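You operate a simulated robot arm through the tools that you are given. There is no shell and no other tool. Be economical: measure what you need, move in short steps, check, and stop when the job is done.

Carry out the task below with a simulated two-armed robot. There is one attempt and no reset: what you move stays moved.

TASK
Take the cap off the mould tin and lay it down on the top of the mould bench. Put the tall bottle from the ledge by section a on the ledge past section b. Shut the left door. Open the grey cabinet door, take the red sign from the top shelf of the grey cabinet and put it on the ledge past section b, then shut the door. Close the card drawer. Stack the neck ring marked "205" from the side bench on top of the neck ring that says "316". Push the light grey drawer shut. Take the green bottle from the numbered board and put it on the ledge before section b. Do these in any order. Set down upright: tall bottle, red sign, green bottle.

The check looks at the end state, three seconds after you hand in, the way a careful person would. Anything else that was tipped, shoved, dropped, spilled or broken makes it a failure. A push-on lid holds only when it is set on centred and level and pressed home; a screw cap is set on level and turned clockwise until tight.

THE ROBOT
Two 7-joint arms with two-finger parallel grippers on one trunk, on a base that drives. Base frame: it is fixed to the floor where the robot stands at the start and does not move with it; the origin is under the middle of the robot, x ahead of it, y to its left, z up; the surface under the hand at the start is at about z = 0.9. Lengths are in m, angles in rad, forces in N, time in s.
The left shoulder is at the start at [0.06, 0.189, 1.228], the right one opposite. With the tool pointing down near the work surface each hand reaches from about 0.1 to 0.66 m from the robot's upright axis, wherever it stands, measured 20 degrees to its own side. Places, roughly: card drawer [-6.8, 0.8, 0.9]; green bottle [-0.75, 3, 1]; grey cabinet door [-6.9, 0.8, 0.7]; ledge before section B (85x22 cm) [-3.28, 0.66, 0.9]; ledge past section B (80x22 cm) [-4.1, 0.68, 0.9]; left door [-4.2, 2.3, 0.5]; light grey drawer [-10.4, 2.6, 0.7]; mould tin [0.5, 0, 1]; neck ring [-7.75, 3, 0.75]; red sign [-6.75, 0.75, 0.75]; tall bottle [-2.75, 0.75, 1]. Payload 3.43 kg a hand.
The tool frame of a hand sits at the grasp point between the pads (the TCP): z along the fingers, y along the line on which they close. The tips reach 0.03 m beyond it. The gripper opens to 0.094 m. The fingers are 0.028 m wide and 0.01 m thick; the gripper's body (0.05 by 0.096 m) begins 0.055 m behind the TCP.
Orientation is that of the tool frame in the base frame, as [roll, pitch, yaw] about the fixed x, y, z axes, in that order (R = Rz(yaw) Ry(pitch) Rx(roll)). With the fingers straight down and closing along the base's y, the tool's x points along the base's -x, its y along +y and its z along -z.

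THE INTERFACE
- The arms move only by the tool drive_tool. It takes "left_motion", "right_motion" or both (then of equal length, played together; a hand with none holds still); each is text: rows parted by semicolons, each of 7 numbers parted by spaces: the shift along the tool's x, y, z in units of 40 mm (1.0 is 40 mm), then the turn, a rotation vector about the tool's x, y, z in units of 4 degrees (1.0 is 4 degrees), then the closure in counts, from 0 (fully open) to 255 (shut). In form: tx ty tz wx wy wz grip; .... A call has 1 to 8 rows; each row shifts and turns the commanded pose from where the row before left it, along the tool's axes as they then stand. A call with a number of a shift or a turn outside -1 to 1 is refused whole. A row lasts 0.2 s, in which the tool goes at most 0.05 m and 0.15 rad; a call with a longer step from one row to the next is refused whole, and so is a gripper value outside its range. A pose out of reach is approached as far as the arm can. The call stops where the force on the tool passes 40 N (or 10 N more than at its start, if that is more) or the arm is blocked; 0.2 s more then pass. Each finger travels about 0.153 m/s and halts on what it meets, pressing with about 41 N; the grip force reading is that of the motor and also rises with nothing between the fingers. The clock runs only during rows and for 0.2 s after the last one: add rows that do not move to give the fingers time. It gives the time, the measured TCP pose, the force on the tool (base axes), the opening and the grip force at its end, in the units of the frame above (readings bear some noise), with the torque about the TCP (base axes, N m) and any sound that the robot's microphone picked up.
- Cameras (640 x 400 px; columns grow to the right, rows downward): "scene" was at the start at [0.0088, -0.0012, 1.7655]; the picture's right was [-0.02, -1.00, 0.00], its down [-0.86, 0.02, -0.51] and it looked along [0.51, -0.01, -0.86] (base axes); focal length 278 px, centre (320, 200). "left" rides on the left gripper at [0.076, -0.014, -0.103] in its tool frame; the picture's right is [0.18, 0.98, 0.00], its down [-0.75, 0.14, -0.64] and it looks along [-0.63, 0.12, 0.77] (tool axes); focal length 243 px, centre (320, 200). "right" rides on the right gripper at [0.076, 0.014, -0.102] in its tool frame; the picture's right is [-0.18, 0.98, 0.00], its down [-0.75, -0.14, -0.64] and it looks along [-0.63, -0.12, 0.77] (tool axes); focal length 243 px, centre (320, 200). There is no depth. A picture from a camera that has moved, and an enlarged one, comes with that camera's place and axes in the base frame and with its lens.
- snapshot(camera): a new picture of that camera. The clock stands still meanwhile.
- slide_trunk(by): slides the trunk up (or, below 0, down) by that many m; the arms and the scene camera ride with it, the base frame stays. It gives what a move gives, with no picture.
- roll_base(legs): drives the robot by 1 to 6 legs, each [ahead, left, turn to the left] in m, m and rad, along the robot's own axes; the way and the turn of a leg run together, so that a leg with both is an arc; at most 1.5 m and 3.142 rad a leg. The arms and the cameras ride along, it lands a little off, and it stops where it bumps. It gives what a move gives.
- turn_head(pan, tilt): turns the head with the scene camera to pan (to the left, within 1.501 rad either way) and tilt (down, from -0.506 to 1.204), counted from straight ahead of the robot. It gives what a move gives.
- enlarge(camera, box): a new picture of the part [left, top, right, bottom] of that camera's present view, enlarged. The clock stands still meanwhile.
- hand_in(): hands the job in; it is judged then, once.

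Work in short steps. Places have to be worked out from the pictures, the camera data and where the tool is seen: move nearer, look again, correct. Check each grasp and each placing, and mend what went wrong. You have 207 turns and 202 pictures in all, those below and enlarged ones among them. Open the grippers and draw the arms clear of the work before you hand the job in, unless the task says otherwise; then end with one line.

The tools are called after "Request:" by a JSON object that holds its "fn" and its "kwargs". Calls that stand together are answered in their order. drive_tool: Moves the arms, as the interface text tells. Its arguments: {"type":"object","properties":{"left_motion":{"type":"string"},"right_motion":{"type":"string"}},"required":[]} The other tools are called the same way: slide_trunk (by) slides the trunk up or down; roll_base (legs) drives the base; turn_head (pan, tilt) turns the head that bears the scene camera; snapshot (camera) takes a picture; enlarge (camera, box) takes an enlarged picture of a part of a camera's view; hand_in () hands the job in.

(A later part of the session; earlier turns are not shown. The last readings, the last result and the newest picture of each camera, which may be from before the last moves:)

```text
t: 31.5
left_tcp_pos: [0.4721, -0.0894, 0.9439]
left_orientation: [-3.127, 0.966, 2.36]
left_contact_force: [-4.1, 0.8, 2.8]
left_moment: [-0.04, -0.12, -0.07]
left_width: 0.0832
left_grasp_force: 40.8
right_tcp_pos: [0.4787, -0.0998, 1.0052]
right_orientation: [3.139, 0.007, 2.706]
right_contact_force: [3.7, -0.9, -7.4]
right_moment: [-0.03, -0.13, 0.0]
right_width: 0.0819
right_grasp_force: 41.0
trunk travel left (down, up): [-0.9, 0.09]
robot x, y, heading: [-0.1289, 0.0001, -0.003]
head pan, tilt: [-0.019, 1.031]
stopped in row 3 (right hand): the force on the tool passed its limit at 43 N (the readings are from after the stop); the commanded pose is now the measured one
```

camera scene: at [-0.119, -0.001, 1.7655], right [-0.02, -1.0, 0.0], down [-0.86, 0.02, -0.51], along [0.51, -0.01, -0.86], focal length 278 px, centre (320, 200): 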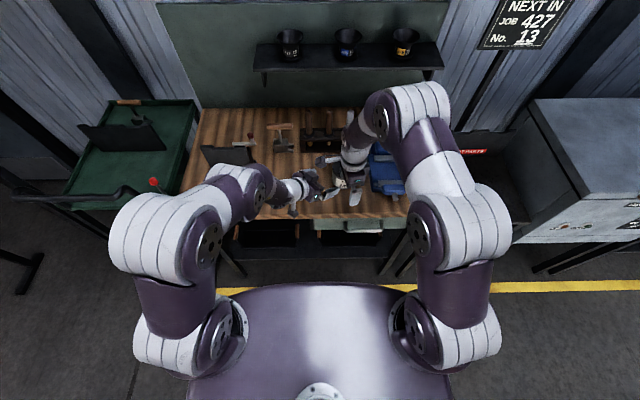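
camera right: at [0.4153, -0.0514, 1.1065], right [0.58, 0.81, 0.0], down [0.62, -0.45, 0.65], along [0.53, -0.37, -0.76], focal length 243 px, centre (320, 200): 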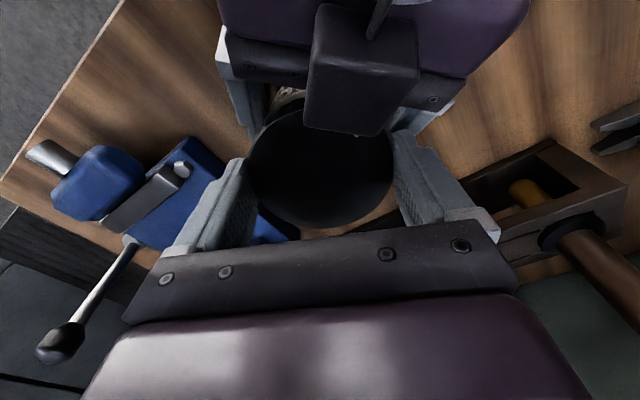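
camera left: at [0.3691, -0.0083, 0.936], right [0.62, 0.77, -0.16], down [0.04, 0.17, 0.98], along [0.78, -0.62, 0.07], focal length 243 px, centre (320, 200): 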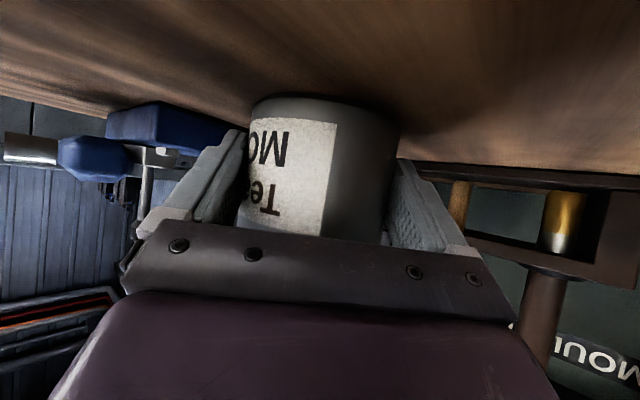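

Not free yet. I open, wind back 44° and regrip for another turn (no lift this time).

Request:
{"fn": "drive_tool", "kwargs": {"right_motion": "0 0 0 0 0 0 0; 0 0 0 0 0 1 0; 0 0 0 0 0 1 0; 0 0 0 0 0 1 0; 0 0 0 0 0 1 0; 0 0 0 0 0 1 0; 0 0 0 0 0 1 0; 0 0 0 0 0 1 0"}}

Request:
{"fn": "drive_tool", "kwargs": {"right_motion": "0 0 0 0 0 1 0; 0 0 0 0 0 1 0; 0 0 0 0 0 1 0; 0 0 0 0 0 1 0; 0 0 0 0 0 0 0; 0 0 0 0 0 0 80; 0 0 0 0 0 0 200; 0 0 0 0 0 0 255"}}

Request:
{"fn": "drive_tool", "kwargs": {"right_motion": "0 0 0 0 0 -1 255; 0 0 0 0 0 -1 255; 0 0 0 0 0 -1 255; 0 0 0 0 0 -1 255; 0 0 0 0 0 -1 255; 0 0 0 0 0 -1 255; 0 0 0 0 0 -1 255; 0 0 0 0 0 -1 255"}}

Request:
{"fn": "enlarge", "kwargs": {"camera": "scene", "box": [260, 130, 420, 230]}}

```text
t: 33.3
left_tcp_pos: [0.4719, -0.0896, 0.943]
left_orientation: [-3.128, 0.964, 2.363]
left_contact_force: [0.1, 0.0, -4.2]
left_moment: [0.05, 0.03, -0.02]
left_width: 0.083
left_grasp_force: 41.2
right_tcp_pos: [0.4792, -0.0997, 1.0063]
right_orientation: [3.136, 0.006, 2.215]
right_contact_force: [-0.6, -0.2, -0.4]
right_moment: [0.03, 0.0, 0.01]
right_width: 0.094
right_grasp_force: 0.1
trunk travel left (down, up): [-0.9, 0.09]
robot x, y, heading: [-0.1263, 0.0003, 0.001]
head pan, tilt: [-0.019, 1.031]
```

```text
t: 35.1
left_tcp_pos: [0.4721, -0.0914, 0.942]
left_orientation: [-3.127, 0.965, 2.359]
left_contact_force: [-28.9, -8.2, 7.7]
left_moment: [0.25, -1.1, -0.49]
left_width: 0.0831
left_grasp_force: 41.0
right_tcp_pos: [0.4801, -0.0978, 1.0071]
right_orientation: [3.131, 0.005, 1.938]
right_contact_force: [29.4, 8.1, -12.2]
right_moment: [0.29, -0.9, 0.17]
right_width: 0.0814
right_grasp_force: 41.2
trunk travel left (down, up): [-0.9, 0.09]
robot x, y, heading: [-0.129, 0.0014, 0.001]
head pan, tilt: [-0.019, 1.031]
```

```text
t: 36.9
left_tcp_pos: [0.4714, -0.0893, 0.9425]
left_orientation: [-3.127, 0.962, 2.363]
left_contact_force: [-21.5, -11.1, -3.5]
left_moment: [0.41, -0.67, -0.39]
left_width: 0.0832
left_grasp_force: 41.3
right_tcp_pos: [0.4789, -0.0994, 1.0079]
right_orientation: [3.139, 0.009, 2.498]
right_contact_force: [21.7, 11.2, -0.8]
right_moment: [0.42, -0.67, 0.09]
right_width: 0.0814
right_grasp_force: 41.1
trunk travel left (down, up): [-0.9, 0.09]
robot x, y, heading: [-0.1282, 0.0002, 0.001]
head pan, tilt: [-0.019, 1.031]
```

```text
4.00 times, centred on (340, 180) of scene
camera zoom: at [-0.1185, -0.0012, 1.7655], right [-0.02, -1.0, 0.0], down [-0.86, 0.02, -0.51], along [0.51, -0.01, -0.86], focal length 1114 px, centre (240, 280)
```

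zoom: 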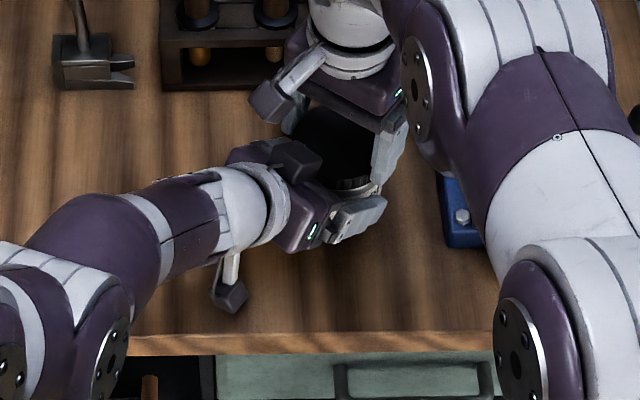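

Torque is small now (loosening). I continue the twist, relieving the side force, then regrip and twist again.

Request:
{"fn": "drive_tool", "kwargs": {"right_motion": "-0.04 0.04 0 0 0 -1 255; 0 0 0 0 0 -1 255; 0 0 0 0 0 -1 255; 0 0 0 0 0 0 0; 0 0 0 0 0 1 0; 0 0 0 0 0 1 0; 0 0 0 0 0 1 0; 0 0 0 0 0 1 0"}}

Request:
{"fn": "drive_tool", "kwargs": {"right_motion": "0 0 0 0 0 1 0; 0 0 0 0 0 1 0; 0 0 0 0 0 1 0; 0 0 0 0 0 1 0; 0 0 0 0 0 1 0; 0 0 0 0 0 1 0; 0 0 0 0 0 1 0; 0 0 0 0 0 0 0"}}

Request:
{"fn": "drive_tool", "kwargs": {"right_motion": "0 0 0 0 0 0 80; 0 0 0 0 0 0 200; 0 0 0 0 0 0 255; 0 0 0 0 0 -1 255; 0 0 0 0 0 -1 255; 0 0 0 0 0 -1 255; 0 0 0 0 0 -1 255; 0 0 0 0 0 -1 255"}}

Request:
{"fn": "drive_tool", "kwargs": {"right_motion": "0 0 0 0 0 -1 255; 0 0 0 0 0 -1 255; 0 0 0 0 0 -1 255; 0 0 0 0 0 -1 255; 0 0 0 0 0 -1 255; 0 0 0 0 0 -1 255"}}

Request:
{"fn": "drive_tool", "kwargs": {"right_motion": "0 0 -0.03 0 0 0 255; 0 0 -0.03 0 0 0 255; 0 0 -0.03 0 0 0 255"}}

```text
t: 38.7
left_tcp_pos: [0.4716, -0.0893, 0.9427]
left_orientation: [-3.127, 0.965, 2.362]
left_contact_force: [0.0, -0.3, -4.0]
left_moment: [0.05, 0.08, 0.02]
left_width: 0.083
left_grasp_force: 40.7
right_tcp_pos: [0.4807, -0.1005, 1.0061]
right_orientation: [3.139, 0.008, 2.425]
right_contact_force: [0.0, 0.5, 0.1]
right_moment: [0.01, -0.02, 0.0]
right_width: 0.0939
right_grasp_force: 0.1
trunk travel left (down, up): [-0.9, 0.09]
robot x, y, heading: [-0.1294, 0.0004, -0.003]
head pan, tilt: [-0.019, 1.031]
```

```text
t: 40.5
left_tcp_pos: [0.4725, -0.0905, 0.9431]
left_orientation: [-3.127, 0.967, 2.36]
left_contact_force: [-0.5, 0.2, -4.5]
left_moment: [0.05, 0.01, 0.03]
left_width: 0.083
left_grasp_force: 41.5
right_tcp_pos: [0.4818, -0.1, 1.0081]
right_orientation: [3.135, 0.006, 1.938]
right_contact_force: [1.0, 0.1, 0.2]
right_moment: [0.01, 0.02, 0.03]
right_width: 0.0941
right_grasp_force: 0.1
trunk travel left (down, up): [-0.9, 0.09]
robot x, y, heading: [-0.1336, 0.0003, 0.001]
head pan, tilt: [-0.019, 1.031]
```

```text
t: 42.3
left_tcp_pos: [0.4726, -0.0906, 0.9425]
left_orientation: [-3.128, 0.963, 2.363]
left_contact_force: [0.2, -5.5, -8.4]
left_moment: [0.26, 0.07, -0.04]
left_width: 0.0832
left_grasp_force: 40.6
right_tcp_pos: [0.4817, -0.0987, 1.0072]
right_orientation: [3.137, 0.005, 2.288]
right_contact_force: [0.9, 5.9, 4.8]
right_moment: [0.19, -0.02, -0.01]
right_width: 0.0821
right_grasp_force: 41.3
trunk travel left (down, up): [-0.9, 0.09]
robot x, y, heading: [-0.1263, -0.0027, -0.001]
head pan, tilt: [-0.019, 1.031]
```

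```text
t: 43.7
left_tcp_pos: [0.4724, -0.0889, 0.9422]
left_orientation: [-3.129, 0.963, 2.365]
left_contact_force: [11.4, 3.2, -14.6]
left_moment: [0.01, 0.49, 0.18]
left_width: 0.0831
left_grasp_force: 40.8
right_tcp_pos: [0.4805, -0.0997, 1.0079]
right_orientation: [3.141, 0.005, 2.708]
right_contact_force: [-10.0, -3.8, 10.4]
right_moment: [-0.09, 0.32, -0.03]
right_width: 0.0817
right_grasp_force: 40.8
trunk travel left (down, up): [-0.9, 0.09]
robot x, y, heading: [-0.1268, 0.0015, 0.0]
head pan, tilt: [-0.019, 1.031]
```

```text
t: 44.5
left_tcp_pos: [0.474, -0.0888, 0.9439]
left_orientation: [-3.128, 0.967, 2.363]
left_contact_force: [-9.9, 16.3, 8.9]
left_moment: [-0.57, -0.5, 0.08]
left_width: 0.083
left_grasp_force: 40.5
right_tcp_pos: [0.4809, -0.1005, 1.0099]
right_orientation: [3.141, 0.009, 2.705]
right_contact_force: [9.6, -15.5, -11.7]
right_moment: [-0.53, -0.23, -0.04]
right_width: 0.0815
right_grasp_force: 40.7
trunk travel left (down, up): [-0.9, 0.09]
robot x, y, heading: [-0.1221, 0.0042, 0.003]
head pan, tilt: [-0.019, 1.031]
```

About 128° turned, still threaded. Another regrip and turn, and then again.

Request:
{"fn": "drive_tool", "kwargs": {"right_motion": "0 0 0 0 0 0 0; 0 0 0.08 0 0 1 0; 0 0 0 0 0 1 0; 0 0 0 0 0 1 0; 0 0 0 0 0 1 0; 0 0 0 0 0 1 0; 0 0 0 0 0 1 0; 0 0 0 0 0 1 0"}}

Request:
{"fn": "drive_tool", "kwargs": {"right_motion": "0 0 0 0 0 1 0; 0 0 0 0 0 1 0; 0 0 0 0 0 1 0; 0 0 0 0 0 1 0; 0 0 0 0 0 0 0; 0 0 0 0 0 0 80; 0 0 0 0 0 0 200; 0 0 0 0 0 0 255"}}

Request:
{"fn": "drive_tool", "kwargs": {"right_motion": "0 0 0 0 0 -1 255; 0 0 0 0 0 -1 255; 0 0 0 0 0 -1 255; 0 0 0 0 0 -1 255; 0 0 0 0 0 -1 255; 0 0 0 0 0 -1 255; 0 0 0 0 0 -1 255; 0 0 0 0 0 -1 255"}}

Request:
{"fn": "drive_tool", "kwargs": {"right_motion": "0 0 0 0 0 -1 255; 0 0 0 0 0 -1 255; 0 0 0 0 0 -1 255; 0 0 0 0 0 0 255; 0 0 -0.03 0 0 0 255; 0 0 -0.03 0 0 0 255; 0 0 -0.03 0 0 0 255; 0 0 -0.03 0 0 0 255"}}

Request:
{"fn": "snapshot", "kwargs": {"camera": "right"}}

```text
t: 46.3
left_tcp_pos: [0.4725, -0.0899, 0.9429]
left_orientation: [-3.128, 0.966, 2.362]
left_contact_force: [0.4, 0.5, -4.2]
left_moment: [0.03, 0.08, 0.01]
left_width: 0.083
left_grasp_force: 40.9
right_tcp_pos: [0.4821, -0.0987, 1.0072]
right_orientation: [3.136, 0.007, 2.217]
right_contact_force: [-0.2, -0.7, 0.0]
right_moment: [-0.03, 0.0, -0.03]
right_width: 0.094
right_grasp_force: 0.0
trunk travel left (down, up): [-0.9, 0.09]
robot x, y, heading: [-0.1288, 0.0008, 0.0]
head pan, tilt: [-0.019, 1.031]
```

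```text
t: 48.1
left_tcp_pos: [0.4715, -0.0895, 0.9427]
left_orientation: [-3.129, 0.965, 2.361]
left_contact_force: [-11.4, -0.2, 0.9]
left_moment: [0.06, -0.53, -0.13]
left_width: 0.0832
left_grasp_force: 40.8
right_tcp_pos: [0.4826, -0.0998, 1.008]
right_orientation: [3.131, 0.006, 1.938]
right_contact_force: [10.6, 0.5, -4.6]
right_moment: [-0.03, -0.21, 0.04]
right_width: 0.0816
right_grasp_force: 41.2
trunk travel left (down, up): [-0.9, 0.09]
robot x, y, heading: [-0.1282, 0.0024, -0.001]
head pan, tilt: [-0.019, 1.031]
```

```text
t: 49.9
left_tcp_pos: [0.4716, -0.0892, 0.9422]
left_orientation: [-3.129, 0.961, 2.363]
left_contact_force: [-12.9, 8.5, -3.0]
left_moment: [-0.23, -0.45, -0.04]
left_width: 0.0831
left_grasp_force: 40.5
right_tcp_pos: [0.4813, -0.0993, 1.008]
right_orientation: [3.139, 0.009, 2.497]
right_contact_force: [12.1, -7.8, -1.7]
right_moment: [-0.24, -0.33, -0.02]
right_width: 0.0815
right_grasp_force: 41.0
trunk travel left (down, up): [-0.9, 0.09]
robot x, y, heading: [-0.1264, -0.0037, -0.003]
head pan, tilt: [-0.019, 1.031]
```

```text
t: 51.7
left_tcp_pos: [0.4733, -0.0898, 0.9448]
left_orientation: [-3.129, 0.968, 2.359]
left_contact_force: [-2.4, 1.2, 1.0]
left_moment: [0.02, -0.16, -0.03]
left_width: 0.0833
left_grasp_force: 40.8
right_tcp_pos: [0.4823, -0.1002, 1.0103]
right_orientation: [-3.141, 0.009, 2.706]
right_contact_force: [2.8, -0.8, -5.1]
right_moment: [-0.1, -0.02, 0.0]
right_width: 0.0814
right_grasp_force: 41.2
trunk travel left (down, up): [-0.9, 0.09]
robot x, y, heading: [-0.131, 0.0022, 0.001]
head pan, tilt: [-0.019, 1.031]
stopped in row 8 (right hand): the force on the tool passed its limit at 43 N (the readings are from after the stop); the commanded pose is now the measured one
```

```text
169 pictures are left
camera right: at [0.4177, -0.0535, 1.1121], right [0.58, 0.81, 0.0], down [0.62, -0.44, 0.65], along [0.53, -0.38, -0.76], focal length 243 px, centre (320, 200)
```

right: 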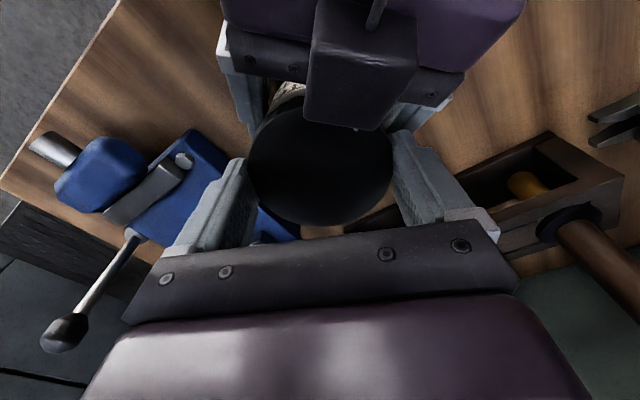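

I check that the label still stands still while the cap turns, and how the cap sits.

Request:
{"fn": "snapshot", "kwargs": {"camera": "left"}}

Request:
{"fn": "enlarge", "kwargs": {"camera": "scene", "box": [310, 145, 390, 195]}}

```text
168 pictures are left
camera left: at [0.3731, -0.0102, 0.9389], right [0.63, 0.76, -0.16], down [0.03, 0.18, 0.98], along [0.78, -0.62, 0.08], focal length 243 px, centre (320, 200)
```

left: 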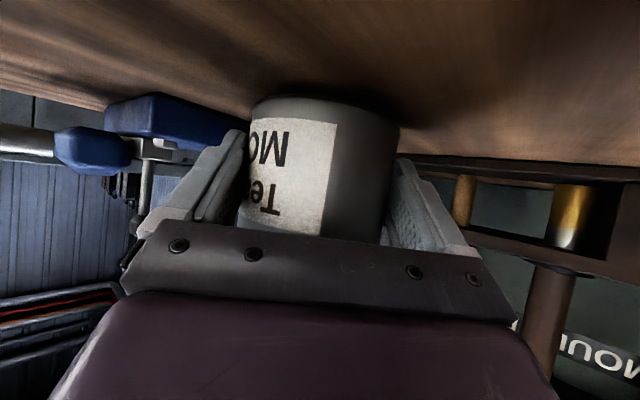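

```text
8.00 times, centred on (350, 170) of scene
camera zoom: at [-0.1185, -0.0012, 1.7655], right [-0.02, -1.0, 0.0], down [-0.86, 0.02, -0.51], along [0.51, -0.01, -0.86], focal length 2228 px, centre (80, 440)
```

zoom: 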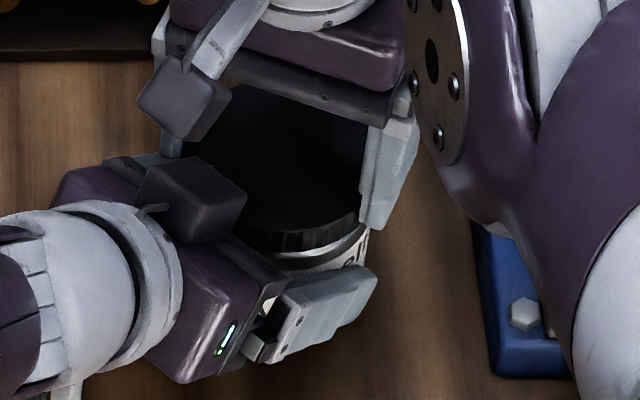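

The label is still, so the cap is unscrewing. Two more regrip cycles of 44°.

Request:
{"fn": "drive_tool", "kwargs": {"right_motion": "0 0 0 0 0 0 0; 0 0 0.05 0 0 1 0; 0 0 0 0 0 1 0; 0 0 0 0 0 1 0; 0 0 0 0 0 1 0; 0 0 0 0 0 1 0; 0 0 0 0 0 1 0; 0 0 0 0 0 1 0"}}

Request:
{"fn": "drive_tool", "kwargs": {"right_motion": "0 0 0 0 0 1 0; 0 0 0 0 0 1 0; 0 0 0 0 0 1 0; 0 0 0 0 0 1 0; 0 0 0 0 0 0 255; 0 0 0 0 0 0 255; 0 0 0 0 0 -1 255; 0 0 0 0 0 -1 255"}}

Request:
{"fn": "drive_tool", "kwargs": {"right_motion": "0 0 0 0 0 -1 255; 0 0 0 0 0 -1 255; 0 0 0 0 0 -1 255; 0 0 0 0 0 -1 255; 0 0 0 0 0 -1 255; 0 0 0 0 0 -1 255; 0 0 0 0 0 -1 255; 0 0 0 0 0 -1 255"}}

Request:
{"fn": "drive_tool", "kwargs": {"right_motion": "0 0 0 0 0 -1 255; 0 0 0 0 0 0 0; 0 0 0 0 0 1 0; 0 0 0 0 0 1 0; 0 0 0 0 0 1 0; 0 0 0 0 0 1 0; 0 0 0 0 0 1 0; 0 0 0 0 0 1 0"}}

Request:
{"fn": "drive_tool", "kwargs": {"right_motion": "0 0 0 0 0 1 0; 0 0 0 0 0 1 0; 0 0 0 0 0 1 0; 0 0 0 0 0 1 0; 0 0 0 0 0 1 0; 0 0 0 0 0 0 255; 0 0 0 0 0 0 255; 0 0 0 0 0 -1 255"}}

Request:
{"fn": "drive_tool", "kwargs": {"right_motion": "0 0 0 0 0 -1 255; 0 0 0 0 0 -1 255; 0 0 0 0 0 -1 255; 0 0 0 0 0 -1 255; 0 0 0 0 0 -1 255; 0 0 0 0 0 -1 255; 0 0 0 0 0 -1 255; 0 0 0 0 0 -1 255"}}

Request:
{"fn": "drive_tool", "kwargs": {"right_motion": "0 0 0 0 0 -1 255; 0 0 0 0 0 -1 255; 0 0 -0.03 0 0 0 255; 0 0 -0.03 0 0 0 255; 0 0 -0.03 0 0 0 255; 0 0 -0.03 0 0 0 255"}}

```text
t: 53.5
left_tcp_pos: [0.4737, -0.0903, 0.9442]
left_orientation: [-3.131, 0.966, 2.359]
left_contact_force: [0.1, -0.2, -5.0]
left_moment: [0.05, 0.04, 0.01]
left_width: 0.083
left_grasp_force: 41.5
right_tcp_pos: [0.4807, -0.1006, 1.0074]
right_orientation: [3.136, 0.008, 2.216]
right_contact_force: [0.0, 0.0, 0.1]
right_moment: [-0.01, 0.02, 0.0]
right_width: 0.094
right_grasp_force: 0.0
trunk travel left (down, up): [-0.9, 0.09]
robot x, y, heading: [-0.127, 0.001, -0.004]
head pan, tilt: [-0.019, 1.031]
```

```text
t: 55.3
left_tcp_pos: [0.4716, -0.0908, 0.9448]
left_orientation: [-3.129, 0.968, 2.357]
left_contact_force: [-24.0, -6.2, 8.6]
left_moment: [0.12, -1.04, -0.34]
left_width: 0.0834
left_grasp_force: 40.9
right_tcp_pos: [0.4829, -0.1, 1.0096]
right_orientation: [3.131, 0.009, 2.077]
right_contact_force: [24.2, 5.7, -12.2]
right_moment: [0.23, -0.66, 0.1]
right_width: 0.0819
right_grasp_force: 41.0
trunk travel left (down, up): [-0.9, 0.09]
robot x, y, heading: [-0.1254, 0.0007, 0.004]
head pan, tilt: [-0.019, 1.031]
```

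```text
t: 57.1
left_tcp_pos: [0.4737, -0.0903, 0.9445]
left_orientation: [-3.13, 0.97, 2.36]
left_contact_force: [-2.9, -9.4, -8.6]
left_moment: [0.53, -0.01, -0.16]
left_width: 0.083
left_grasp_force: 41.1
right_tcp_pos: [0.4814, -0.1011, 1.0091]
right_orientation: [3.14, 0.009, 2.637]
right_contact_force: [4.0, 10.1, 4.5]
right_moment: [0.21, -0.11, 0.05]
right_width: 0.0817
right_grasp_force: 41.1
trunk travel left (down, up): [-0.9, 0.09]
robot x, y, heading: [-0.1292, 0.0026, 0.003]
head pan, tilt: [-0.019, 1.031]
```

```text
t: 58.9
left_tcp_pos: [0.4733, -0.091, 0.9443]
left_orientation: [-3.129, 0.968, 2.357]
left_contact_force: [0.3, 0.2, -4.3]
left_moment: [0.03, 0.04, -0.02]
left_width: 0.083
left_grasp_force: 40.8
right_tcp_pos: [0.4821, -0.1009, 1.0088]
right_orientation: [3.137, 0.009, 2.284]
right_contact_force: [-0.1, 0.1, -0.9]
right_moment: [-0.02, 0.0, -0.03]
right_width: 0.0939
right_grasp_force: 0.1
trunk travel left (down, up): [-0.9, 0.09]
robot x, y, heading: [-0.129, 0.0043, 0.001]
head pan, tilt: [-0.019, 1.031]
```

```text
t: 60.7
left_tcp_pos: [0.4735, -0.0922, 0.9458]
left_orientation: [-3.13, 0.971, 2.357]
left_contact_force: [-25.8, -4.5, 9.9]
left_moment: [0.13, -1.08, -0.35]
left_width: 0.0829
left_grasp_force: 40.2
right_tcp_pos: [0.4832, -0.1005, 1.0103]
right_orientation: [3.133, 0.007, 2.009]
right_contact_force: [25.9, 5.5, -15.0]
right_moment: [0.18, -0.65, 0.09]
right_width: 0.0815
right_grasp_force: 41.3
trunk travel left (down, up): [-0.9, 0.09]
robot x, y, heading: [-0.1294, 0.0068, 0.0]
head pan, tilt: [-0.019, 1.031]
```

```text
t: 62.5
left_tcp_pos: [0.474, -0.0906, 0.945]
left_orientation: [-3.131, 0.969, 2.361]
left_contact_force: [2.8, -12.7, -12.5]
left_moment: [0.64, 0.27, -0.11]
left_width: 0.0828
left_grasp_force: 40.8
right_tcp_pos: [0.4813, -0.0996, 1.0088]
right_orientation: [3.141, 0.006, 2.568]
right_contact_force: [-1.7, 12.2, 9.8]
right_moment: [0.33, -0.02, 0.0]
right_width: 0.0812
right_grasp_force: 41.0
trunk travel left (down, up): [-0.9, 0.09]
robot x, y, heading: [-0.1264, 0.0011, -0.001]
head pan, tilt: [-0.019, 1.031]
```

```text
t: 64.0
left_tcp_pos: [0.4749, -0.0912, 0.9469]
left_orientation: [-3.13, 0.973, 2.354]
left_contact_force: [-4.6, 0.6, 3.1]
left_moment: [0.08, -0.18, -0.02]
left_width: 0.0833
left_grasp_force: 41.0
right_tcp_pos: [0.4808, -0.1025, 1.0133]
right_orientation: [3.141, 0.012, 2.705]
right_contact_force: [3.3, 0.1, -7.6]
right_moment: [-0.1, -0.13, -0.04]
right_width: 0.0814
right_grasp_force: 41.4
trunk travel left (down, up): [-0.9, 0.09]
robot x, y, heading: [-0.1199, 0.0028, -0.002]
head pan, tilt: [-0.019, 1.031]
stopped in row 6 (right hand): the force on the tool passed its limit at 42 N (the readings are from after the stop); the commanded pose is now the measured one
```

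About 260° so far, still engaged. Two more cycles.

Request:
{"fn": "drive_tool", "kwargs": {"right_motion": "0 0 0 0 0 0 0; 0 0 0.05 0 0 1 0; 0 0 0 0 0 1 0; 0 0 0 0 0 1 0; 0 0 0 0 0 1 0; 0 0 0 0 0 1 0; 0 0 0 0 0 1 0; 0 0 0 0 0 1 0"}}

Request:
{"fn": "drive_tool", "kwargs": {"right_motion": "0 0 0 0 0 1 0; 0 0 0 0 0 1 0; 0 0 0 0 0 1 0; 0 0 0 0 0 1 0; 0 0 0 0 0 0 255; 0 0 0 0 0 0 255; 0 0 0 0 0 -1 255; 0 0 0 0 0 -1 255"}}

Request:
{"fn": "drive_tool", "kwargs": {"right_motion": "0 0 0 0 0 -1 255; 0 0 0 0 0 -1 255; 0 0 0 0 0 -1 255; 0 0 0 0 0 -1 255; 0 0 0 0 0 -1 255; 0 0 0 0 0 -1 255; 0 0 0 0 0 -1 255; 0 0 0 0 0 -1 255"}}

Request:
{"fn": "drive_tool", "kwargs": {"right_motion": "0 0 0 0 0 -1 255; 0 0 0 0 0 0 0; 0 0 0 0 0 1 0; 0 0 0 0 0 1 0; 0 0 0 0 0 1 0; 0 0 0 0 0 1 0; 0 0 0 0 0 1 0; 0 0 0 0 0 1 0"}}

Request:
{"fn": "drive_tool", "kwargs": {"right_motion": "0 0 0 0 0 1 0; 0 0 0 0 0 1 0; 0 0 0 0 0 1 0; 0 0 0 0 0 1 0; 0 0 0 0 0 1 0; 0 0 0 0 0 0 255; 0 0 0 0 0 0 255; 0 0 0 0 0 -1 255"}}

Request:
{"fn": "drive_tool", "kwargs": {"right_motion": "0 0 0 0 0 -1 255; 0 0 0 0 0 -1 255; 0 0 0 0 0 -1 255; 0 0 0 0 0 -1 255; 0 0 0 0 0 -1 255; 0 0 0 0 0 -1 255; 0 0 0 0 0 -1 255; 0 0 0 0 0 -1 255"}}

Request:
{"fn": "drive_tool", "kwargs": {"right_motion": "0 0 0 0 0 -1 255; 0 0 0 0 0 -1 255; 0 0 -0.03 0 0 0 255; 0 0 -0.03 0 0 0 255; 0 0 -0.03 0 0 0 255"}}

Request:
{"fn": "enlarge", "kwargs": {"camera": "scene", "box": [310, 145, 390, 195]}}

```text
t: 65.8
left_tcp_pos: [0.4746, -0.092, 0.9478]
left_orientation: [-3.129, 0.974, 2.355]
left_contact_force: [0.0, -0.3, -3.4]
left_moment: [0.06, 0.08, -0.02]
left_width: 0.083
left_grasp_force: 40.8
right_tcp_pos: [0.4823, -0.1038, 1.0109]
right_orientation: [3.135, 0.012, 2.215]
right_contact_force: [-0.6, -1.4, 0.1]
right_moment: [-0.04, -0.02, 0.0]
right_width: 0.0939
right_grasp_force: 0.1
trunk travel left (down, up): [-0.9, 0.09]
robot x, y, heading: [-0.1303, -0.0005, -0.001]
head pan, tilt: [-0.019, 1.031]
```

```text
t: 67.7
left_tcp_pos: [0.4735, -0.092, 0.9457]
left_orientation: [-3.131, 0.973, 2.355]
left_contact_force: [-17.3, -13.9, 0.7]
left_moment: [0.67, -0.87, -0.37]
left_width: 0.0832
left_grasp_force: 41.7
right_tcp_pos: [0.4811, -0.1012, 1.0112]
right_orientation: [3.133, 0.008, 2.076]
right_contact_force: [17.5, 13.0, -5.1]
right_moment: [0.19, -0.2, 0.14]
right_width: 0.0822
right_grasp_force: 41.3
trunk travel left (down, up): [-0.9, 0.09]
robot x, y, heading: [-0.1284, 0.0004, -0.003]
head pan, tilt: [-0.019, 1.031]
```

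```text
t: 69.5
left_tcp_pos: [0.474, -0.0925, 0.9464]
left_orientation: [-3.13, 0.974, 2.356]
left_contact_force: [-10.0, -4.6, -5.5]
left_moment: [0.22, -0.34, 0.02]
left_width: 0.0828
left_grasp_force: 41.5
right_tcp_pos: [0.4814, -0.1041, 1.0115]
right_orientation: [3.14, 0.012, 2.635]
right_contact_force: [10.2, 5.3, 1.2]
right_moment: [0.14, -0.3, -0.18]
right_width: 0.0817
right_grasp_force: 41.3
trunk travel left (down, up): [-0.9, 0.09]
robot x, y, heading: [-0.1256, 0.0021, -0.001]
head pan, tilt: [-0.019, 1.031]
```

```text
t: 71.2
left_tcp_pos: [0.4746, -0.0917, 0.9464]
left_orientation: [-3.129, 0.974, 2.358]
left_contact_force: [-0.3, 0.6, -4.1]
left_moment: [0.06, 0.04, 0.02]
left_width: 0.0828
left_grasp_force: 40.6
right_tcp_pos: [0.4809, -0.1013, 1.0106]
right_orientation: [3.136, 0.009, 2.284]
right_contact_force: [0.2, 0.8, -0.6]
right_moment: [0.01, -0.02, -0.01]
right_width: 0.0941
right_grasp_force: 0.0
trunk travel left (down, up): [-0.9, 0.09]
robot x, y, heading: [-0.1303, 0.0024, -0.004]
head pan, tilt: [-0.019, 1.031]
```

```text
t: 73.0
left_tcp_pos: [0.4745, -0.0919, 0.9462]
left_orientation: [-3.129, 0.973, 2.357]
left_contact_force: [-5.1, -4.6, -6.1]
left_moment: [0.15, -0.15, -0.02]
left_width: 0.0829
left_grasp_force: 41.1
right_tcp_pos: [0.4819, -0.1012, 1.0125]
right_orientation: [3.131, 0.007, 2.007]
right_contact_force: [5.7, 3.5, 2.1]
right_moment: [0.18, -0.15, -0.07]
right_width: 0.0815
right_grasp_force: 40.8
trunk travel left (down, up): [-0.9, 0.09]
robot x, y, heading: [-0.129, -0.0016, -0.006]
head pan, tilt: [-0.019, 1.031]
```

```text
t: 74.8
left_tcp_pos: [0.4744, -0.0915, 0.9443]
left_orientation: [-3.129, 0.972, 2.355]
left_contact_force: [4.5, -1.5, -21.4]
left_moment: [0.68, 0.19, 0.21]
left_width: 0.083
left_grasp_force: 41.1
right_tcp_pos: [0.4823, -0.1024, 1.0103]
right_orientation: [3.138, 0.011, 2.567]
right_contact_force: [-5.4, 2.1, 18.0]
right_moment: [-0.33, 0.38, -0.18]
right_width: 0.0817
right_grasp_force: 40.8
trunk travel left (down, up): [-0.9, 0.09]
robot x, y, heading: [-0.1313, -0.0011, 0.001]
head pan, tilt: [-0.019, 1.031]
```

```text
t: 76.0
left_tcp_pos: [0.475, -0.0927, 0.947]
left_orientation: [-3.131, 0.979, 2.353]
left_contact_force: [-15.7, 10.1, 5.2]
left_moment: [-0.65, -0.94, -0.09]
left_width: 0.0827
left_grasp_force: 41.6
right_tcp_pos: [0.4811, -0.1036, 1.0146]
right_orientation: [-3.141, 0.012, 2.703]
right_contact_force: [15.7, -10.3, -9.6]
right_moment: [-0.04, -0.08, 0.01]
right_width: 0.0816
right_grasp_force: 40.7
trunk travel left (down, up): [-0.9, 0.09]
robot x, y, heading: [-0.132, 0.0, 0.003]
head pan, tilt: [-0.019, 1.031]
```

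```text
8.00 times, centred on (350, 170) of scene
camera zoom: at [-0.1185, -0.0011, 1.7655], right [-0.02, -1.0, 0.0], down [-0.86, 0.02, -0.51], along [0.51, -0.01, -0.86], focal length 2228 px, centre (80, 440)
```

zoom: 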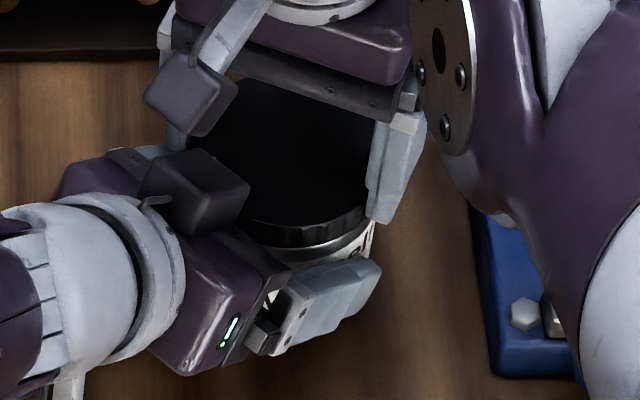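

Around 350° turned; the gap beneath the cap seems to grow. Two more cycles, with a mild lift at the end.

Request:
{"fn": "drive_tool", "kwargs": {"right_motion": "0 0 0 0 0 0 0; 0 0 0.03 0 0 1 0; 0 0 0 0 0 1 0; 0 0 0 0 0 1 0; 0 0 0 0 0 1 0; 0 0 0 0 0 1 0; 0 0 0 0 0 1 0; 0 0 0 0 0 1 0"}}

Request:
{"fn": "drive_tool", "kwargs": {"right_motion": "0 0 0 0 0 1 0; 0 0 0 0 0 1 0; 0 0 0 0 0 1 0; 0 0 0 0 0 1 0; 0 0 0 0 0 0 255; 0 0 0 0 0 0 255; 0 0 0 0 0 -1 255; 0 0 0 0 0 -1 255"}}

Request:
{"fn": "drive_tool", "kwargs": {"right_motion": "0 0 0 0 0 -1 255; 0 0 0 0 0 -1 255; 0 0 0 0 0 -1 255; 0 0 0 0 0 -1 255; 0 0 0 0 0 -1 255; 0 0 0 0 0 -1 255; 0 0 0 0 0 -1 255; 0 0 0 0 0 -1 255"}}

Request:
{"fn": "drive_tool", "kwargs": {"right_motion": "0 0 0 0 0 -1 255; 0 0 0 0 0 0 0; 0 0 0 0 0 1 0; 0 0 0 0 0 1 0; 0 0 0 0 0 1 0; 0 0 0 0 0 1 0; 0 0 0 0 0 1 0; 0 0 0 0 0 1 0"}}

Request:
{"fn": "drive_tool", "kwargs": {"right_motion": "0 0 0 0 0 1 0; 0 0 0 0 0 1 0; 0 0 0 0 0 1 0; 0 0 0 0 0 1 0; 0 0 0 0 0 1 0; 0 0 0 0 0 0 255; 0 0 0 0 0 0 255; 0 0 0 0 0 -1 255"}}

Request:
{"fn": "drive_tool", "kwargs": {"right_motion": "0 0 0 0 0 -1 255; 0 0 0 0 0 -1 255; 0 0 0 0 0 -1 255; 0 0 0 0 0 -1 255; 0 0 0 0 0 -1 255; 0 0 0 0 0 -1 255; 0 0 0 0 0 -1 255; 0 0 0 0 0 -1 255"}}

Request:
{"fn": "drive_tool", "kwargs": {"right_motion": "0 0 0 0 0 -1 255; 0 0 0 0 0 -1 255; 0 0 -0.03 0 0 0 255; 0 0 -0.03 0 0 0 255; 0 0 -0.03 0 0 0 255; 0 0 -0.03 0 0 0 255"}}

Request:
{"fn": "snapshot", "kwargs": {"camera": "left"}}

```text
t: 77.8
left_tcp_pos: [0.4737, -0.0913, 0.9479]
left_orientation: [-3.13, 0.972, 2.356]
left_contact_force: [-0.1, 0.5, -4.5]
left_moment: [0.05, 0.07, 0.02]
left_width: 0.0826
left_grasp_force: 40.9
right_tcp_pos: [0.4809, -0.1027, 1.0141]
right_orientation: [3.134, 0.011, 2.216]
right_contact_force: [0.5, 0.0, -0.3]
right_moment: [-0.03, 0.01, -0.03]
right_width: 0.094
right_grasp_force: 0.0
trunk travel left (down, up): [-0.9, 0.09]
robot x, y, heading: [-0.1272, -0.002, 0.004]
head pan, tilt: [-0.019, 1.031]
```

```text
t: 79.7
left_tcp_pos: [0.4745, -0.0917, 0.9462]
left_orientation: [-3.128, 0.972, 2.356]
left_contact_force: [-12.5, -2.1, -6.3]
left_moment: [0.13, -0.36, 0.01]
left_width: 0.0828
left_grasp_force: 41.4
right_tcp_pos: [0.4824, -0.1028, 1.0153]
right_orientation: [3.131, 0.01, 2.077]
right_contact_force: [12.8, 2.5, 2.2]
right_moment: [0.08, -0.41, -0.16]
right_width: 0.0811
right_grasp_force: 41.1
trunk travel left (down, up): [-0.9, 0.09]
robot x, y, heading: [-0.127, -0.0012, -0.006]
head pan, tilt: [-0.019, 1.031]
```

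```text
t: 81.5
left_tcp_pos: [0.4749, -0.0906, 0.9463]
left_orientation: [-3.131, 0.975, 2.356]
left_contact_force: [-9.3, 8.7, -12.7]
left_moment: [-0.02, -0.15, 0.27]
left_width: 0.0829
left_grasp_force: 40.8
right_tcp_pos: [0.4821, -0.1017, 1.0133]
right_orientation: [3.141, 0.011, 2.635]
right_contact_force: [9.1, -9.7, 8.3]
right_moment: [-0.42, -0.4, -0.31]
right_width: 0.0813
right_grasp_force: 41.0
trunk travel left (down, up): [-0.9, 0.09]
robot x, y, heading: [-0.1285, -0.0003, 0.002]
head pan, tilt: [-0.019, 1.031]
```

```text
t: 83.2
left_tcp_pos: [0.4749, -0.0914, 0.9466]
left_orientation: [-3.129, 0.973, 2.356]
left_contact_force: [-0.5, 0.2, -3.8]
left_moment: [0.05, 0.06, 0.01]
left_width: 0.0826
left_grasp_force: 41.3
right_tcp_pos: [0.48, -0.1029, 1.0134]
right_orientation: [3.136, 0.011, 2.283]
right_contact_force: [-0.5, 0.5, 0.6]
right_moment: [0.0, -0.03, 0.0]
right_width: 0.0939
right_grasp_force: 0.1
trunk travel left (down, up): [-0.9, 0.09]
robot x, y, heading: [-0.1282, -0.0023, 0.002]
head pan, tilt: [-0.019, 1.031]
```

```text
t: 85.0
left_tcp_pos: [0.475, -0.0911, 0.9454]
left_orientation: [-3.129, 0.974, 2.356]
left_contact_force: [-9.2, -2.9, -7.1]
left_moment: [0.17, -0.27, 0.0]
left_width: 0.0826
left_grasp_force: 40.9
right_tcp_pos: [0.4829, -0.1026, 1.0145]
right_orientation: [3.131, 0.007, 2.005]
right_contact_force: [9.0, 4.2, 2.2]
right_moment: [0.13, -0.28, -0.13]
right_width: 0.0814
right_grasp_force: 41.1
trunk travel left (down, up): [-0.9, 0.09]
robot x, y, heading: [-0.125, -0.0018, 0.004]
head pan, tilt: [-0.019, 1.031]
```

```text
t: 86.8
left_tcp_pos: [0.4741, -0.0917, 0.9468]
left_orientation: [-3.128, 0.974, 2.356]
left_contact_force: [-6.5, 3.6, -12.6]
left_moment: [0.17, -0.07, 0.08]
left_width: 0.0827
left_grasp_force: 41.4
right_tcp_pos: [0.4809, -0.1025, 1.0132]
right_orientation: [3.141, 0.012, 2.567]
right_contact_force: [5.9, -4.1, 8.2]
right_moment: [-0.3, -0.27, -0.14]
right_width: 0.0819
right_grasp_force: 41.2
trunk travel left (down, up): [-0.9, 0.09]
robot x, y, heading: [-0.1282, 0.0, -0.002]
head pan, tilt: [-0.019, 1.031]
```

```text
t: 88.2
left_tcp_pos: [0.4749, -0.093, 0.9476]
left_orientation: [-3.132, 0.976, 2.353]
left_contact_force: [-21.1, 12.6, 9.3]
left_moment: [-0.77, -1.38, 0.08]
left_width: 0.0828
left_grasp_force: 41.5
right_tcp_pos: [0.4819, -0.1033, 1.0181]
right_orientation: [-3.141, 0.012, 2.702]
right_contact_force: [20.4, -13.0, -13.9]
right_moment: [-0.16, -0.08, -0.18]
right_width: 0.0814
right_grasp_force: 41.1
trunk travel left (down, up): [-0.9, 0.09]
robot x, y, heading: [-0.1273, -0.0005, -0.0]
head pan, tilt: [-0.019, 1.031]
```

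```text
165 pictures are left
camera left: at [0.3756, -0.0117, 0.9417], right [0.63, 0.76, -0.16], down [0.03, 0.18, 0.98], along [0.78, -0.62, 0.09], focal length 243 px, centre (320, 200)
```

left: 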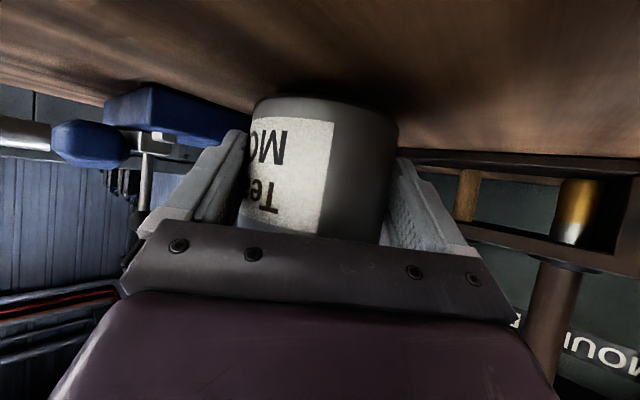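

I look at the cap between the right fingers.

Request:
{"fn": "enlarge", "kwargs": {"camera": "right", "box": [200, 60, 440, 240]}}

```text
2.22 times, centred on (320, 150) of right
camera zoom: at [0.4181, -0.055, 1.1193], right [0.58, 0.81, 0.0], down [0.62, -0.44, 0.65], along [0.53, -0.38, -0.76], focal length 539 px, centre (320, 311)
```

zoom: 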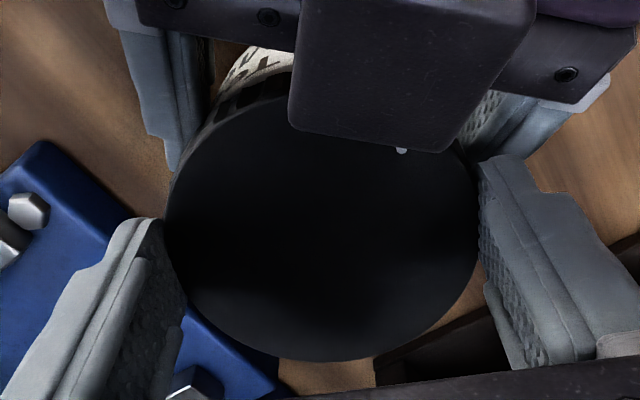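

The left gripper's black box overhangs the cap and may block its lifting. I lower both hands 6 mm to reseat the tin, then release and withdraw the left hand along its approach line.

Request:
{"fn": "drive_tool", "kwargs": {"right_motion": "0 0 0.08 0 0 0 255; 0 0 0.07 0 0 0 255; 0 0 0 0 0 0 255", "left_motion": "0.06 0 0.04 0 0 0 200; 0.06 0 0.04 0 0 0 200; 0 0 0 0 0 0 200"}}

Request:
{"fn": "drive_tool", "kwargs": {"left_motion": "0 0 0 0 0 0 0; 0 0 0 0 0 0 0; 0 0 -0.4 0 0 0 0; 0 0 -0.8 0 0 0 0; 0 0 -0.8 0 0 0 0; 0 0 -0.8 0 0 0 0"}}

Request:
{"fn": "snapshot", "kwargs": {"camera": "left"}}

```text
t: 89.0
left_tcp_pos: [0.4741, -0.0917, 0.9416]
left_orientation: [-3.131, 0.974, 2.356]
left_contact_force: [-5.8, 3.8, -2.1]
left_moment: [-0.19, -0.28, 0.02]
left_width: 0.0827
left_grasp_force: 41.1
right_tcp_pos: [0.4807, -0.1016, 1.0121]
right_orientation: [-3.141, 0.011, 2.706]
right_contact_force: [5.0, -4.0, -2.5]
right_moment: [-0.06, -0.09, -0.01]
right_width: 0.0816
right_grasp_force: 41.0
trunk travel left (down, up): [-0.9, 0.09]
robot x, y, heading: [-0.1261, -0.0008, -0.002]
head pan, tilt: [-0.019, 1.031]
```

```text
t: 90.5
left_tcp_pos: [0.4082, -0.0249, 1.0044]
left_orientation: [-3.13, 0.976, 2.355]
left_contact_force: [-1.7, -0.9, -0.2]
left_moment: [0.02, 0.01, 0.02]
left_width: 0.0938
left_grasp_force: 0.0
right_tcp_pos: [0.4801, -0.1016, 1.0132]
right_orientation: [3.139, 0.015, 2.705]
right_contact_force: [0.1, 0.3, -0.9]
right_moment: [-0.01, 0.0, 0.01]
right_width: 0.0819
right_grasp_force: 40.6
trunk travel left (down, up): [-0.9, 0.09]
robot x, y, heading: [-0.129, 0.0022, 0.002]
head pan, tilt: [-0.019, 1.031]
```

```text
163 pictures are left
camera left: at [0.3084, 0.056, 0.9986], right [0.63, 0.76, -0.16], down [0.03, 0.18, 0.98], along [0.78, -0.62, 0.09], focal length 243 px, centre (320, 200)
```

left: 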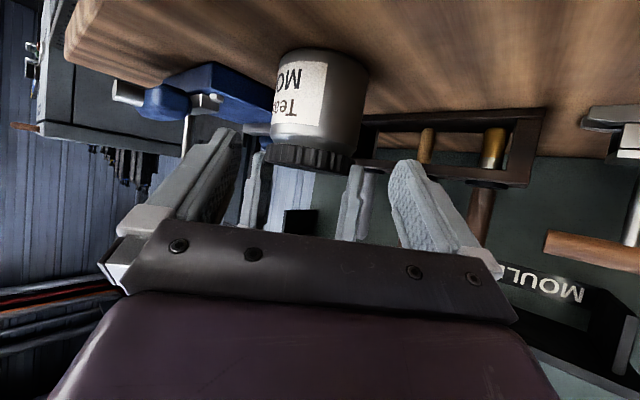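

The right hand carries almost no load, so the tin rests on the bench. I lift the cap 24 mm and look.

Request:
{"fn": "drive_tool", "kwargs": {"right_motion": "0 0 -0.2 0 0 0 255; 0 0 -0.2 0 0 0 255; 0 0 -0.2 0 0 0 255; 0 0 0 0 0 0 255"}}

Request:
{"fn": "snapshot", "kwargs": {"camera": "left"}}

```text
t: 91.5
left_tcp_pos: [0.4089, -0.0255, 1.0054]
left_orientation: [-3.133, 0.975, 2.355]
left_contact_force: [-0.1, -0.1, 0.2]
left_moment: [0.03, -0.03, -0.01]
left_width: 0.0941
left_grasp_force: 0.0
right_tcp_pos: [0.4809, -0.1018, 1.0357]
right_orientation: [3.139, 0.013, 2.705]
right_contact_force: [0.5, 0.0, -0.1]
right_moment: [0.02, 0.02, 0.01]
right_width: 0.0818
right_grasp_force: 40.7
trunk travel left (down, up): [-0.9, 0.09]
robot x, y, heading: [-0.13, 0.0025, -0.001]
head pan, tilt: [-0.019, 1.031]
```

```text
162 pictures are left
camera left: at [0.3098, 0.0554, 0.9985], right [0.63, 0.76, -0.16], down [0.03, 0.18, 0.98], along [0.78, -0.62, 0.09], focal length 243 px, centre (320, 200)
```

left: 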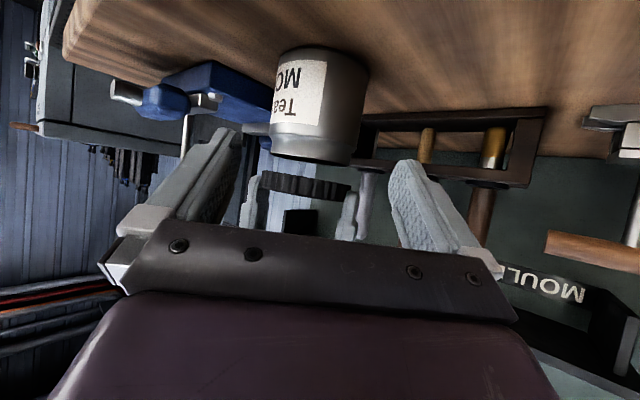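

The cap is off. I withdraw the left hand well back to the left and raise the right hand.

Request:
{"fn": "drive_tool", "kwargs": {"left_motion": "0 0 -0.9 0 0 0 0; 0 0 -0.9 0 0 0 0; 0 0 -0.9 0 0 0 0; 0 0.53 -0.66 0 0 0 0; 0 0.53 -0.66 0 0 0 0; 0 0.53 -0.66 0 0 0 0; 0 0.53 -0.66 0 0 0 0; 0 0.53 -0.66 0 0 0 0", "right_motion": "0 0 -0.3 0 0 0 255; 0 0 -0.3 0 0 0 255; 0 0 -0.3 0 0 0 255; 0 0 0 0 0 0 255; 0 0 0 0 0 0 255; 0 0 0 0 0 0 255; 0 0 0 0 0 0 255; 0 0 0 0 0 0 255"}}

Request:
{"fn": "drive_tool", "kwargs": {"right_motion": "0.53 0.65 0 0 0 0 255; 0.53 0.65 0 0 0 0 255; 0.53 0.65 0 0 0 0 255; 0.53 0.65 0 0 0 0 255; 0.53 0.65 0 0 0 0 255; 0 0 0 0 0 0 255"}}

Request:
{"fn": "snapshot", "kwargs": {"camera": "scene"}}

Request:
{"fn": "snapshot", "kwargs": {"camera": "right"}}

```text
t: 93.2
left_tcp_pos: [0.3454, 0.1939, 1.1406]
left_orientation: [-3.129, 0.976, 2.357]
left_contact_force: [-0.6, 0.4, 1.1]
left_moment: [-0.01, 0.01, 0.0]
left_width: 0.0938
left_grasp_force: 0.1
right_tcp_pos: [0.4807, -0.1012, 1.0727]
right_orientation: [-3.141, 0.013, 2.706]
right_contact_force: [-0.8, 0.3, -0.2]
right_moment: [-0.01, 0.0, 0.0]
right_width: 0.0817
right_grasp_force: 41.5
trunk travel left (down, up): [-0.9, 0.09]
robot x, y, heading: [-0.1294, 0.0004, 0.002]
head pan, tilt: [-0.019, 1.031]
```

```text
t: 94.7
left_tcp_pos: [0.3456, 0.1919, 1.1383]
left_orientation: [-3.13, 0.974, 2.356]
left_contact_force: [-0.3, 0.1, 0.2]
left_moment: [-0.01, -0.04, -0.02]
left_width: 0.0939
left_grasp_force: 0.1
right_tcp_pos: [0.4357, 0.0475, 1.0712]
right_orientation: [3.14, 0.013, 2.702]
right_contact_force: [-0.6, 0.7, -0.2]
right_moment: [0.04, 0.01, 0.02]
right_width: 0.0818
right_grasp_force: 40.8
right hand out of reach, approached as far as the arm can: row 5
trunk travel left (down, up): [-0.9, 0.09]
robot x, y, heading: [-0.127, -0.0033, -0.003]
head pan, tilt: [-0.019, 1.031]
```

```text
161 pictures are left
camera scene: at [-0.1187, -0.0021, 1.7655], right [-0.02, -1.0, 0.0], down [-0.86, 0.02, -0.51], along [0.51, -0.01, -0.86], focal length 278 px, centre (320, 200)
```

scene: 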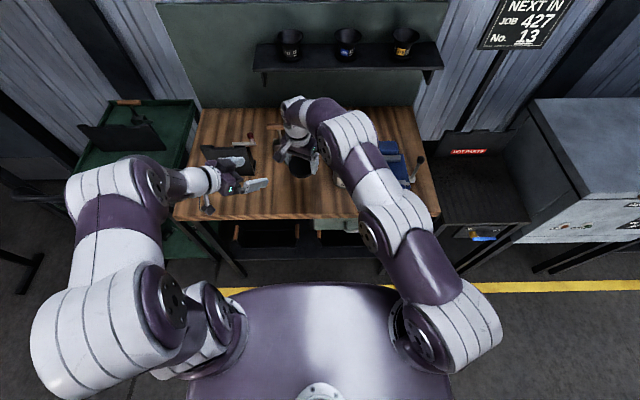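

```text
160 pictures are left
camera right: at [0.3731, 0.0945, 1.1718], right [0.58, 0.81, 0.0], down [0.62, -0.44, 0.65], along [0.53, -0.38, -0.76], focal length 243 px, centre (320, 200)
```

right: 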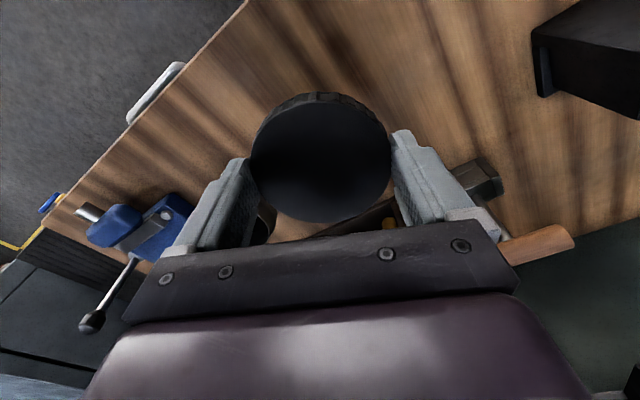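

The cap hangs over clear bench at (0.436, 0.048). I lower it.

Request:
{"fn": "drive_tool", "kwargs": {"right_motion": "0 0 0.6 0 0 0 255; 0 0 0.6 0 0 0 255; 0 0 0.6 0 0 0 255; 0 0 0.6 0 0 0 255; 0 0 0.3 0 0 0 255; 0 0 0 0 0 0 255"}}

Request:
{"fn": "drive_tool", "kwargs": {"right_motion": "0 0 0.1 0 0 0 255; 0 0 0.1 0 0 0 255; 0 0 0.1 0 0 0 255; 0 0 0.1 0 0 0 255; 0 0 0.1 0 0 0 255; 0 0 0.1 0 0 0 255"}}

Request:
{"fn": "snapshot", "kwargs": {"camera": "right"}}

```text
t: 96.0
left_tcp_pos: [0.3458, 0.1909, 1.1405]
left_orientation: [-3.13, 0.975, 2.354]
left_contact_force: [-0.1, 0.0, 0.0]
left_moment: [-0.04, 0.01, 0.03]
left_width: 0.0942
left_grasp_force: 0.1
right_tcp_pos: [0.4374, 0.0478, 0.9628]
right_orientation: [3.14, 0.013, 2.705]
right_contact_force: [-0.5, -0.5, -0.7]
right_moment: [0.0, 0.0, 0.01]
right_width: 0.0817
right_grasp_force: 41.4
trunk travel left (down, up): [-0.9, 0.09]
robot x, y, heading: [-0.1258, 0.0005, -0.001]
head pan, tilt: [-0.019, 1.031]
```

```text
t: 97.5
left_tcp_pos: [0.3464, 0.1919, 1.1395]
left_orientation: [-3.13, 0.976, 2.355]
left_contact_force: [0.2, -0.4, -0.2]
left_moment: [0.02, -0.03, 0.03]
left_width: 0.0937
left_grasp_force: 0.1
right_tcp_pos: [0.4386, 0.0466, 0.9376]
right_orientation: [-3.142, 0.013, 2.705]
right_contact_force: [-0.1, 0.0, -1.0]
right_moment: [-0.01, 0.02, -0.02]
right_width: 0.0821
right_grasp_force: 40.6
trunk travel left (down, up): [-0.9, 0.09]
robot x, y, heading: [-0.1289, -0.0005, 0.0]
head pan, tilt: [-0.019, 1.031]
```

```text
159 pictures are left
camera right: at [0.374, 0.0941, 1.0396], right [0.58, 0.81, 0.0], down [0.62, -0.44, 0.65], along [0.53, -0.38, -0.76], focal length 243 px, centre (320, 200)
```

right: 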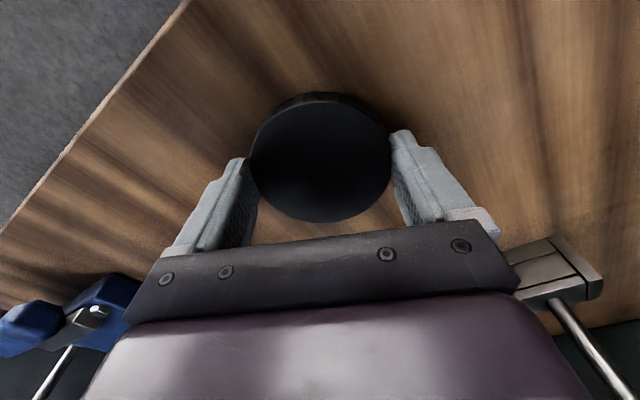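

No contact yet; I keep lowering in small steps until the bench answers.

Request:
{"fn": "drive_tool", "kwargs": {"right_motion": "0 0 0.08 0 0 0 255; 0 0 0.08 0 0 0 255; 0 0 0.08 0 0 0 255; 0 0 0.08 0 0 0 255; 0 0 0.08 0 0 0 255; 0 0 0.08 0 0 0 255; 0 0 0.08 0 0 0 255; 0 0 0.08 0 0 0 255"}}

```text
t: 98.4
left_tcp_pos: [0.3432, 0.1912, 1.1408]
left_orientation: [-3.136, 0.977, 2.349]
left_contact_force: [-0.2, 0.0, -0.2]
left_moment: [0.03, -0.01, 0.0]
left_width: 0.0942
left_grasp_force: 0.0
right_tcp_pos: [0.4392, 0.0471, 0.9342]
right_orientation: [3.131, 0.021, 2.702]
right_contact_force: [-10.6, -3.3, 18.5]
right_moment: [-0.37, 0.61, -0.12]
right_width: 0.0818
right_grasp_force: 40.9
trunk travel left (down, up): [-0.9, 0.09]
robot x, y, heading: [-0.1251, 0.0032, -0.006]
head pan, tilt: [-0.019, 1.031]
stopped in row 4 (right hand): the force on the tool passed its limit at 43 N (the readings are from after the stop); the commanded pose is now the measured one
```

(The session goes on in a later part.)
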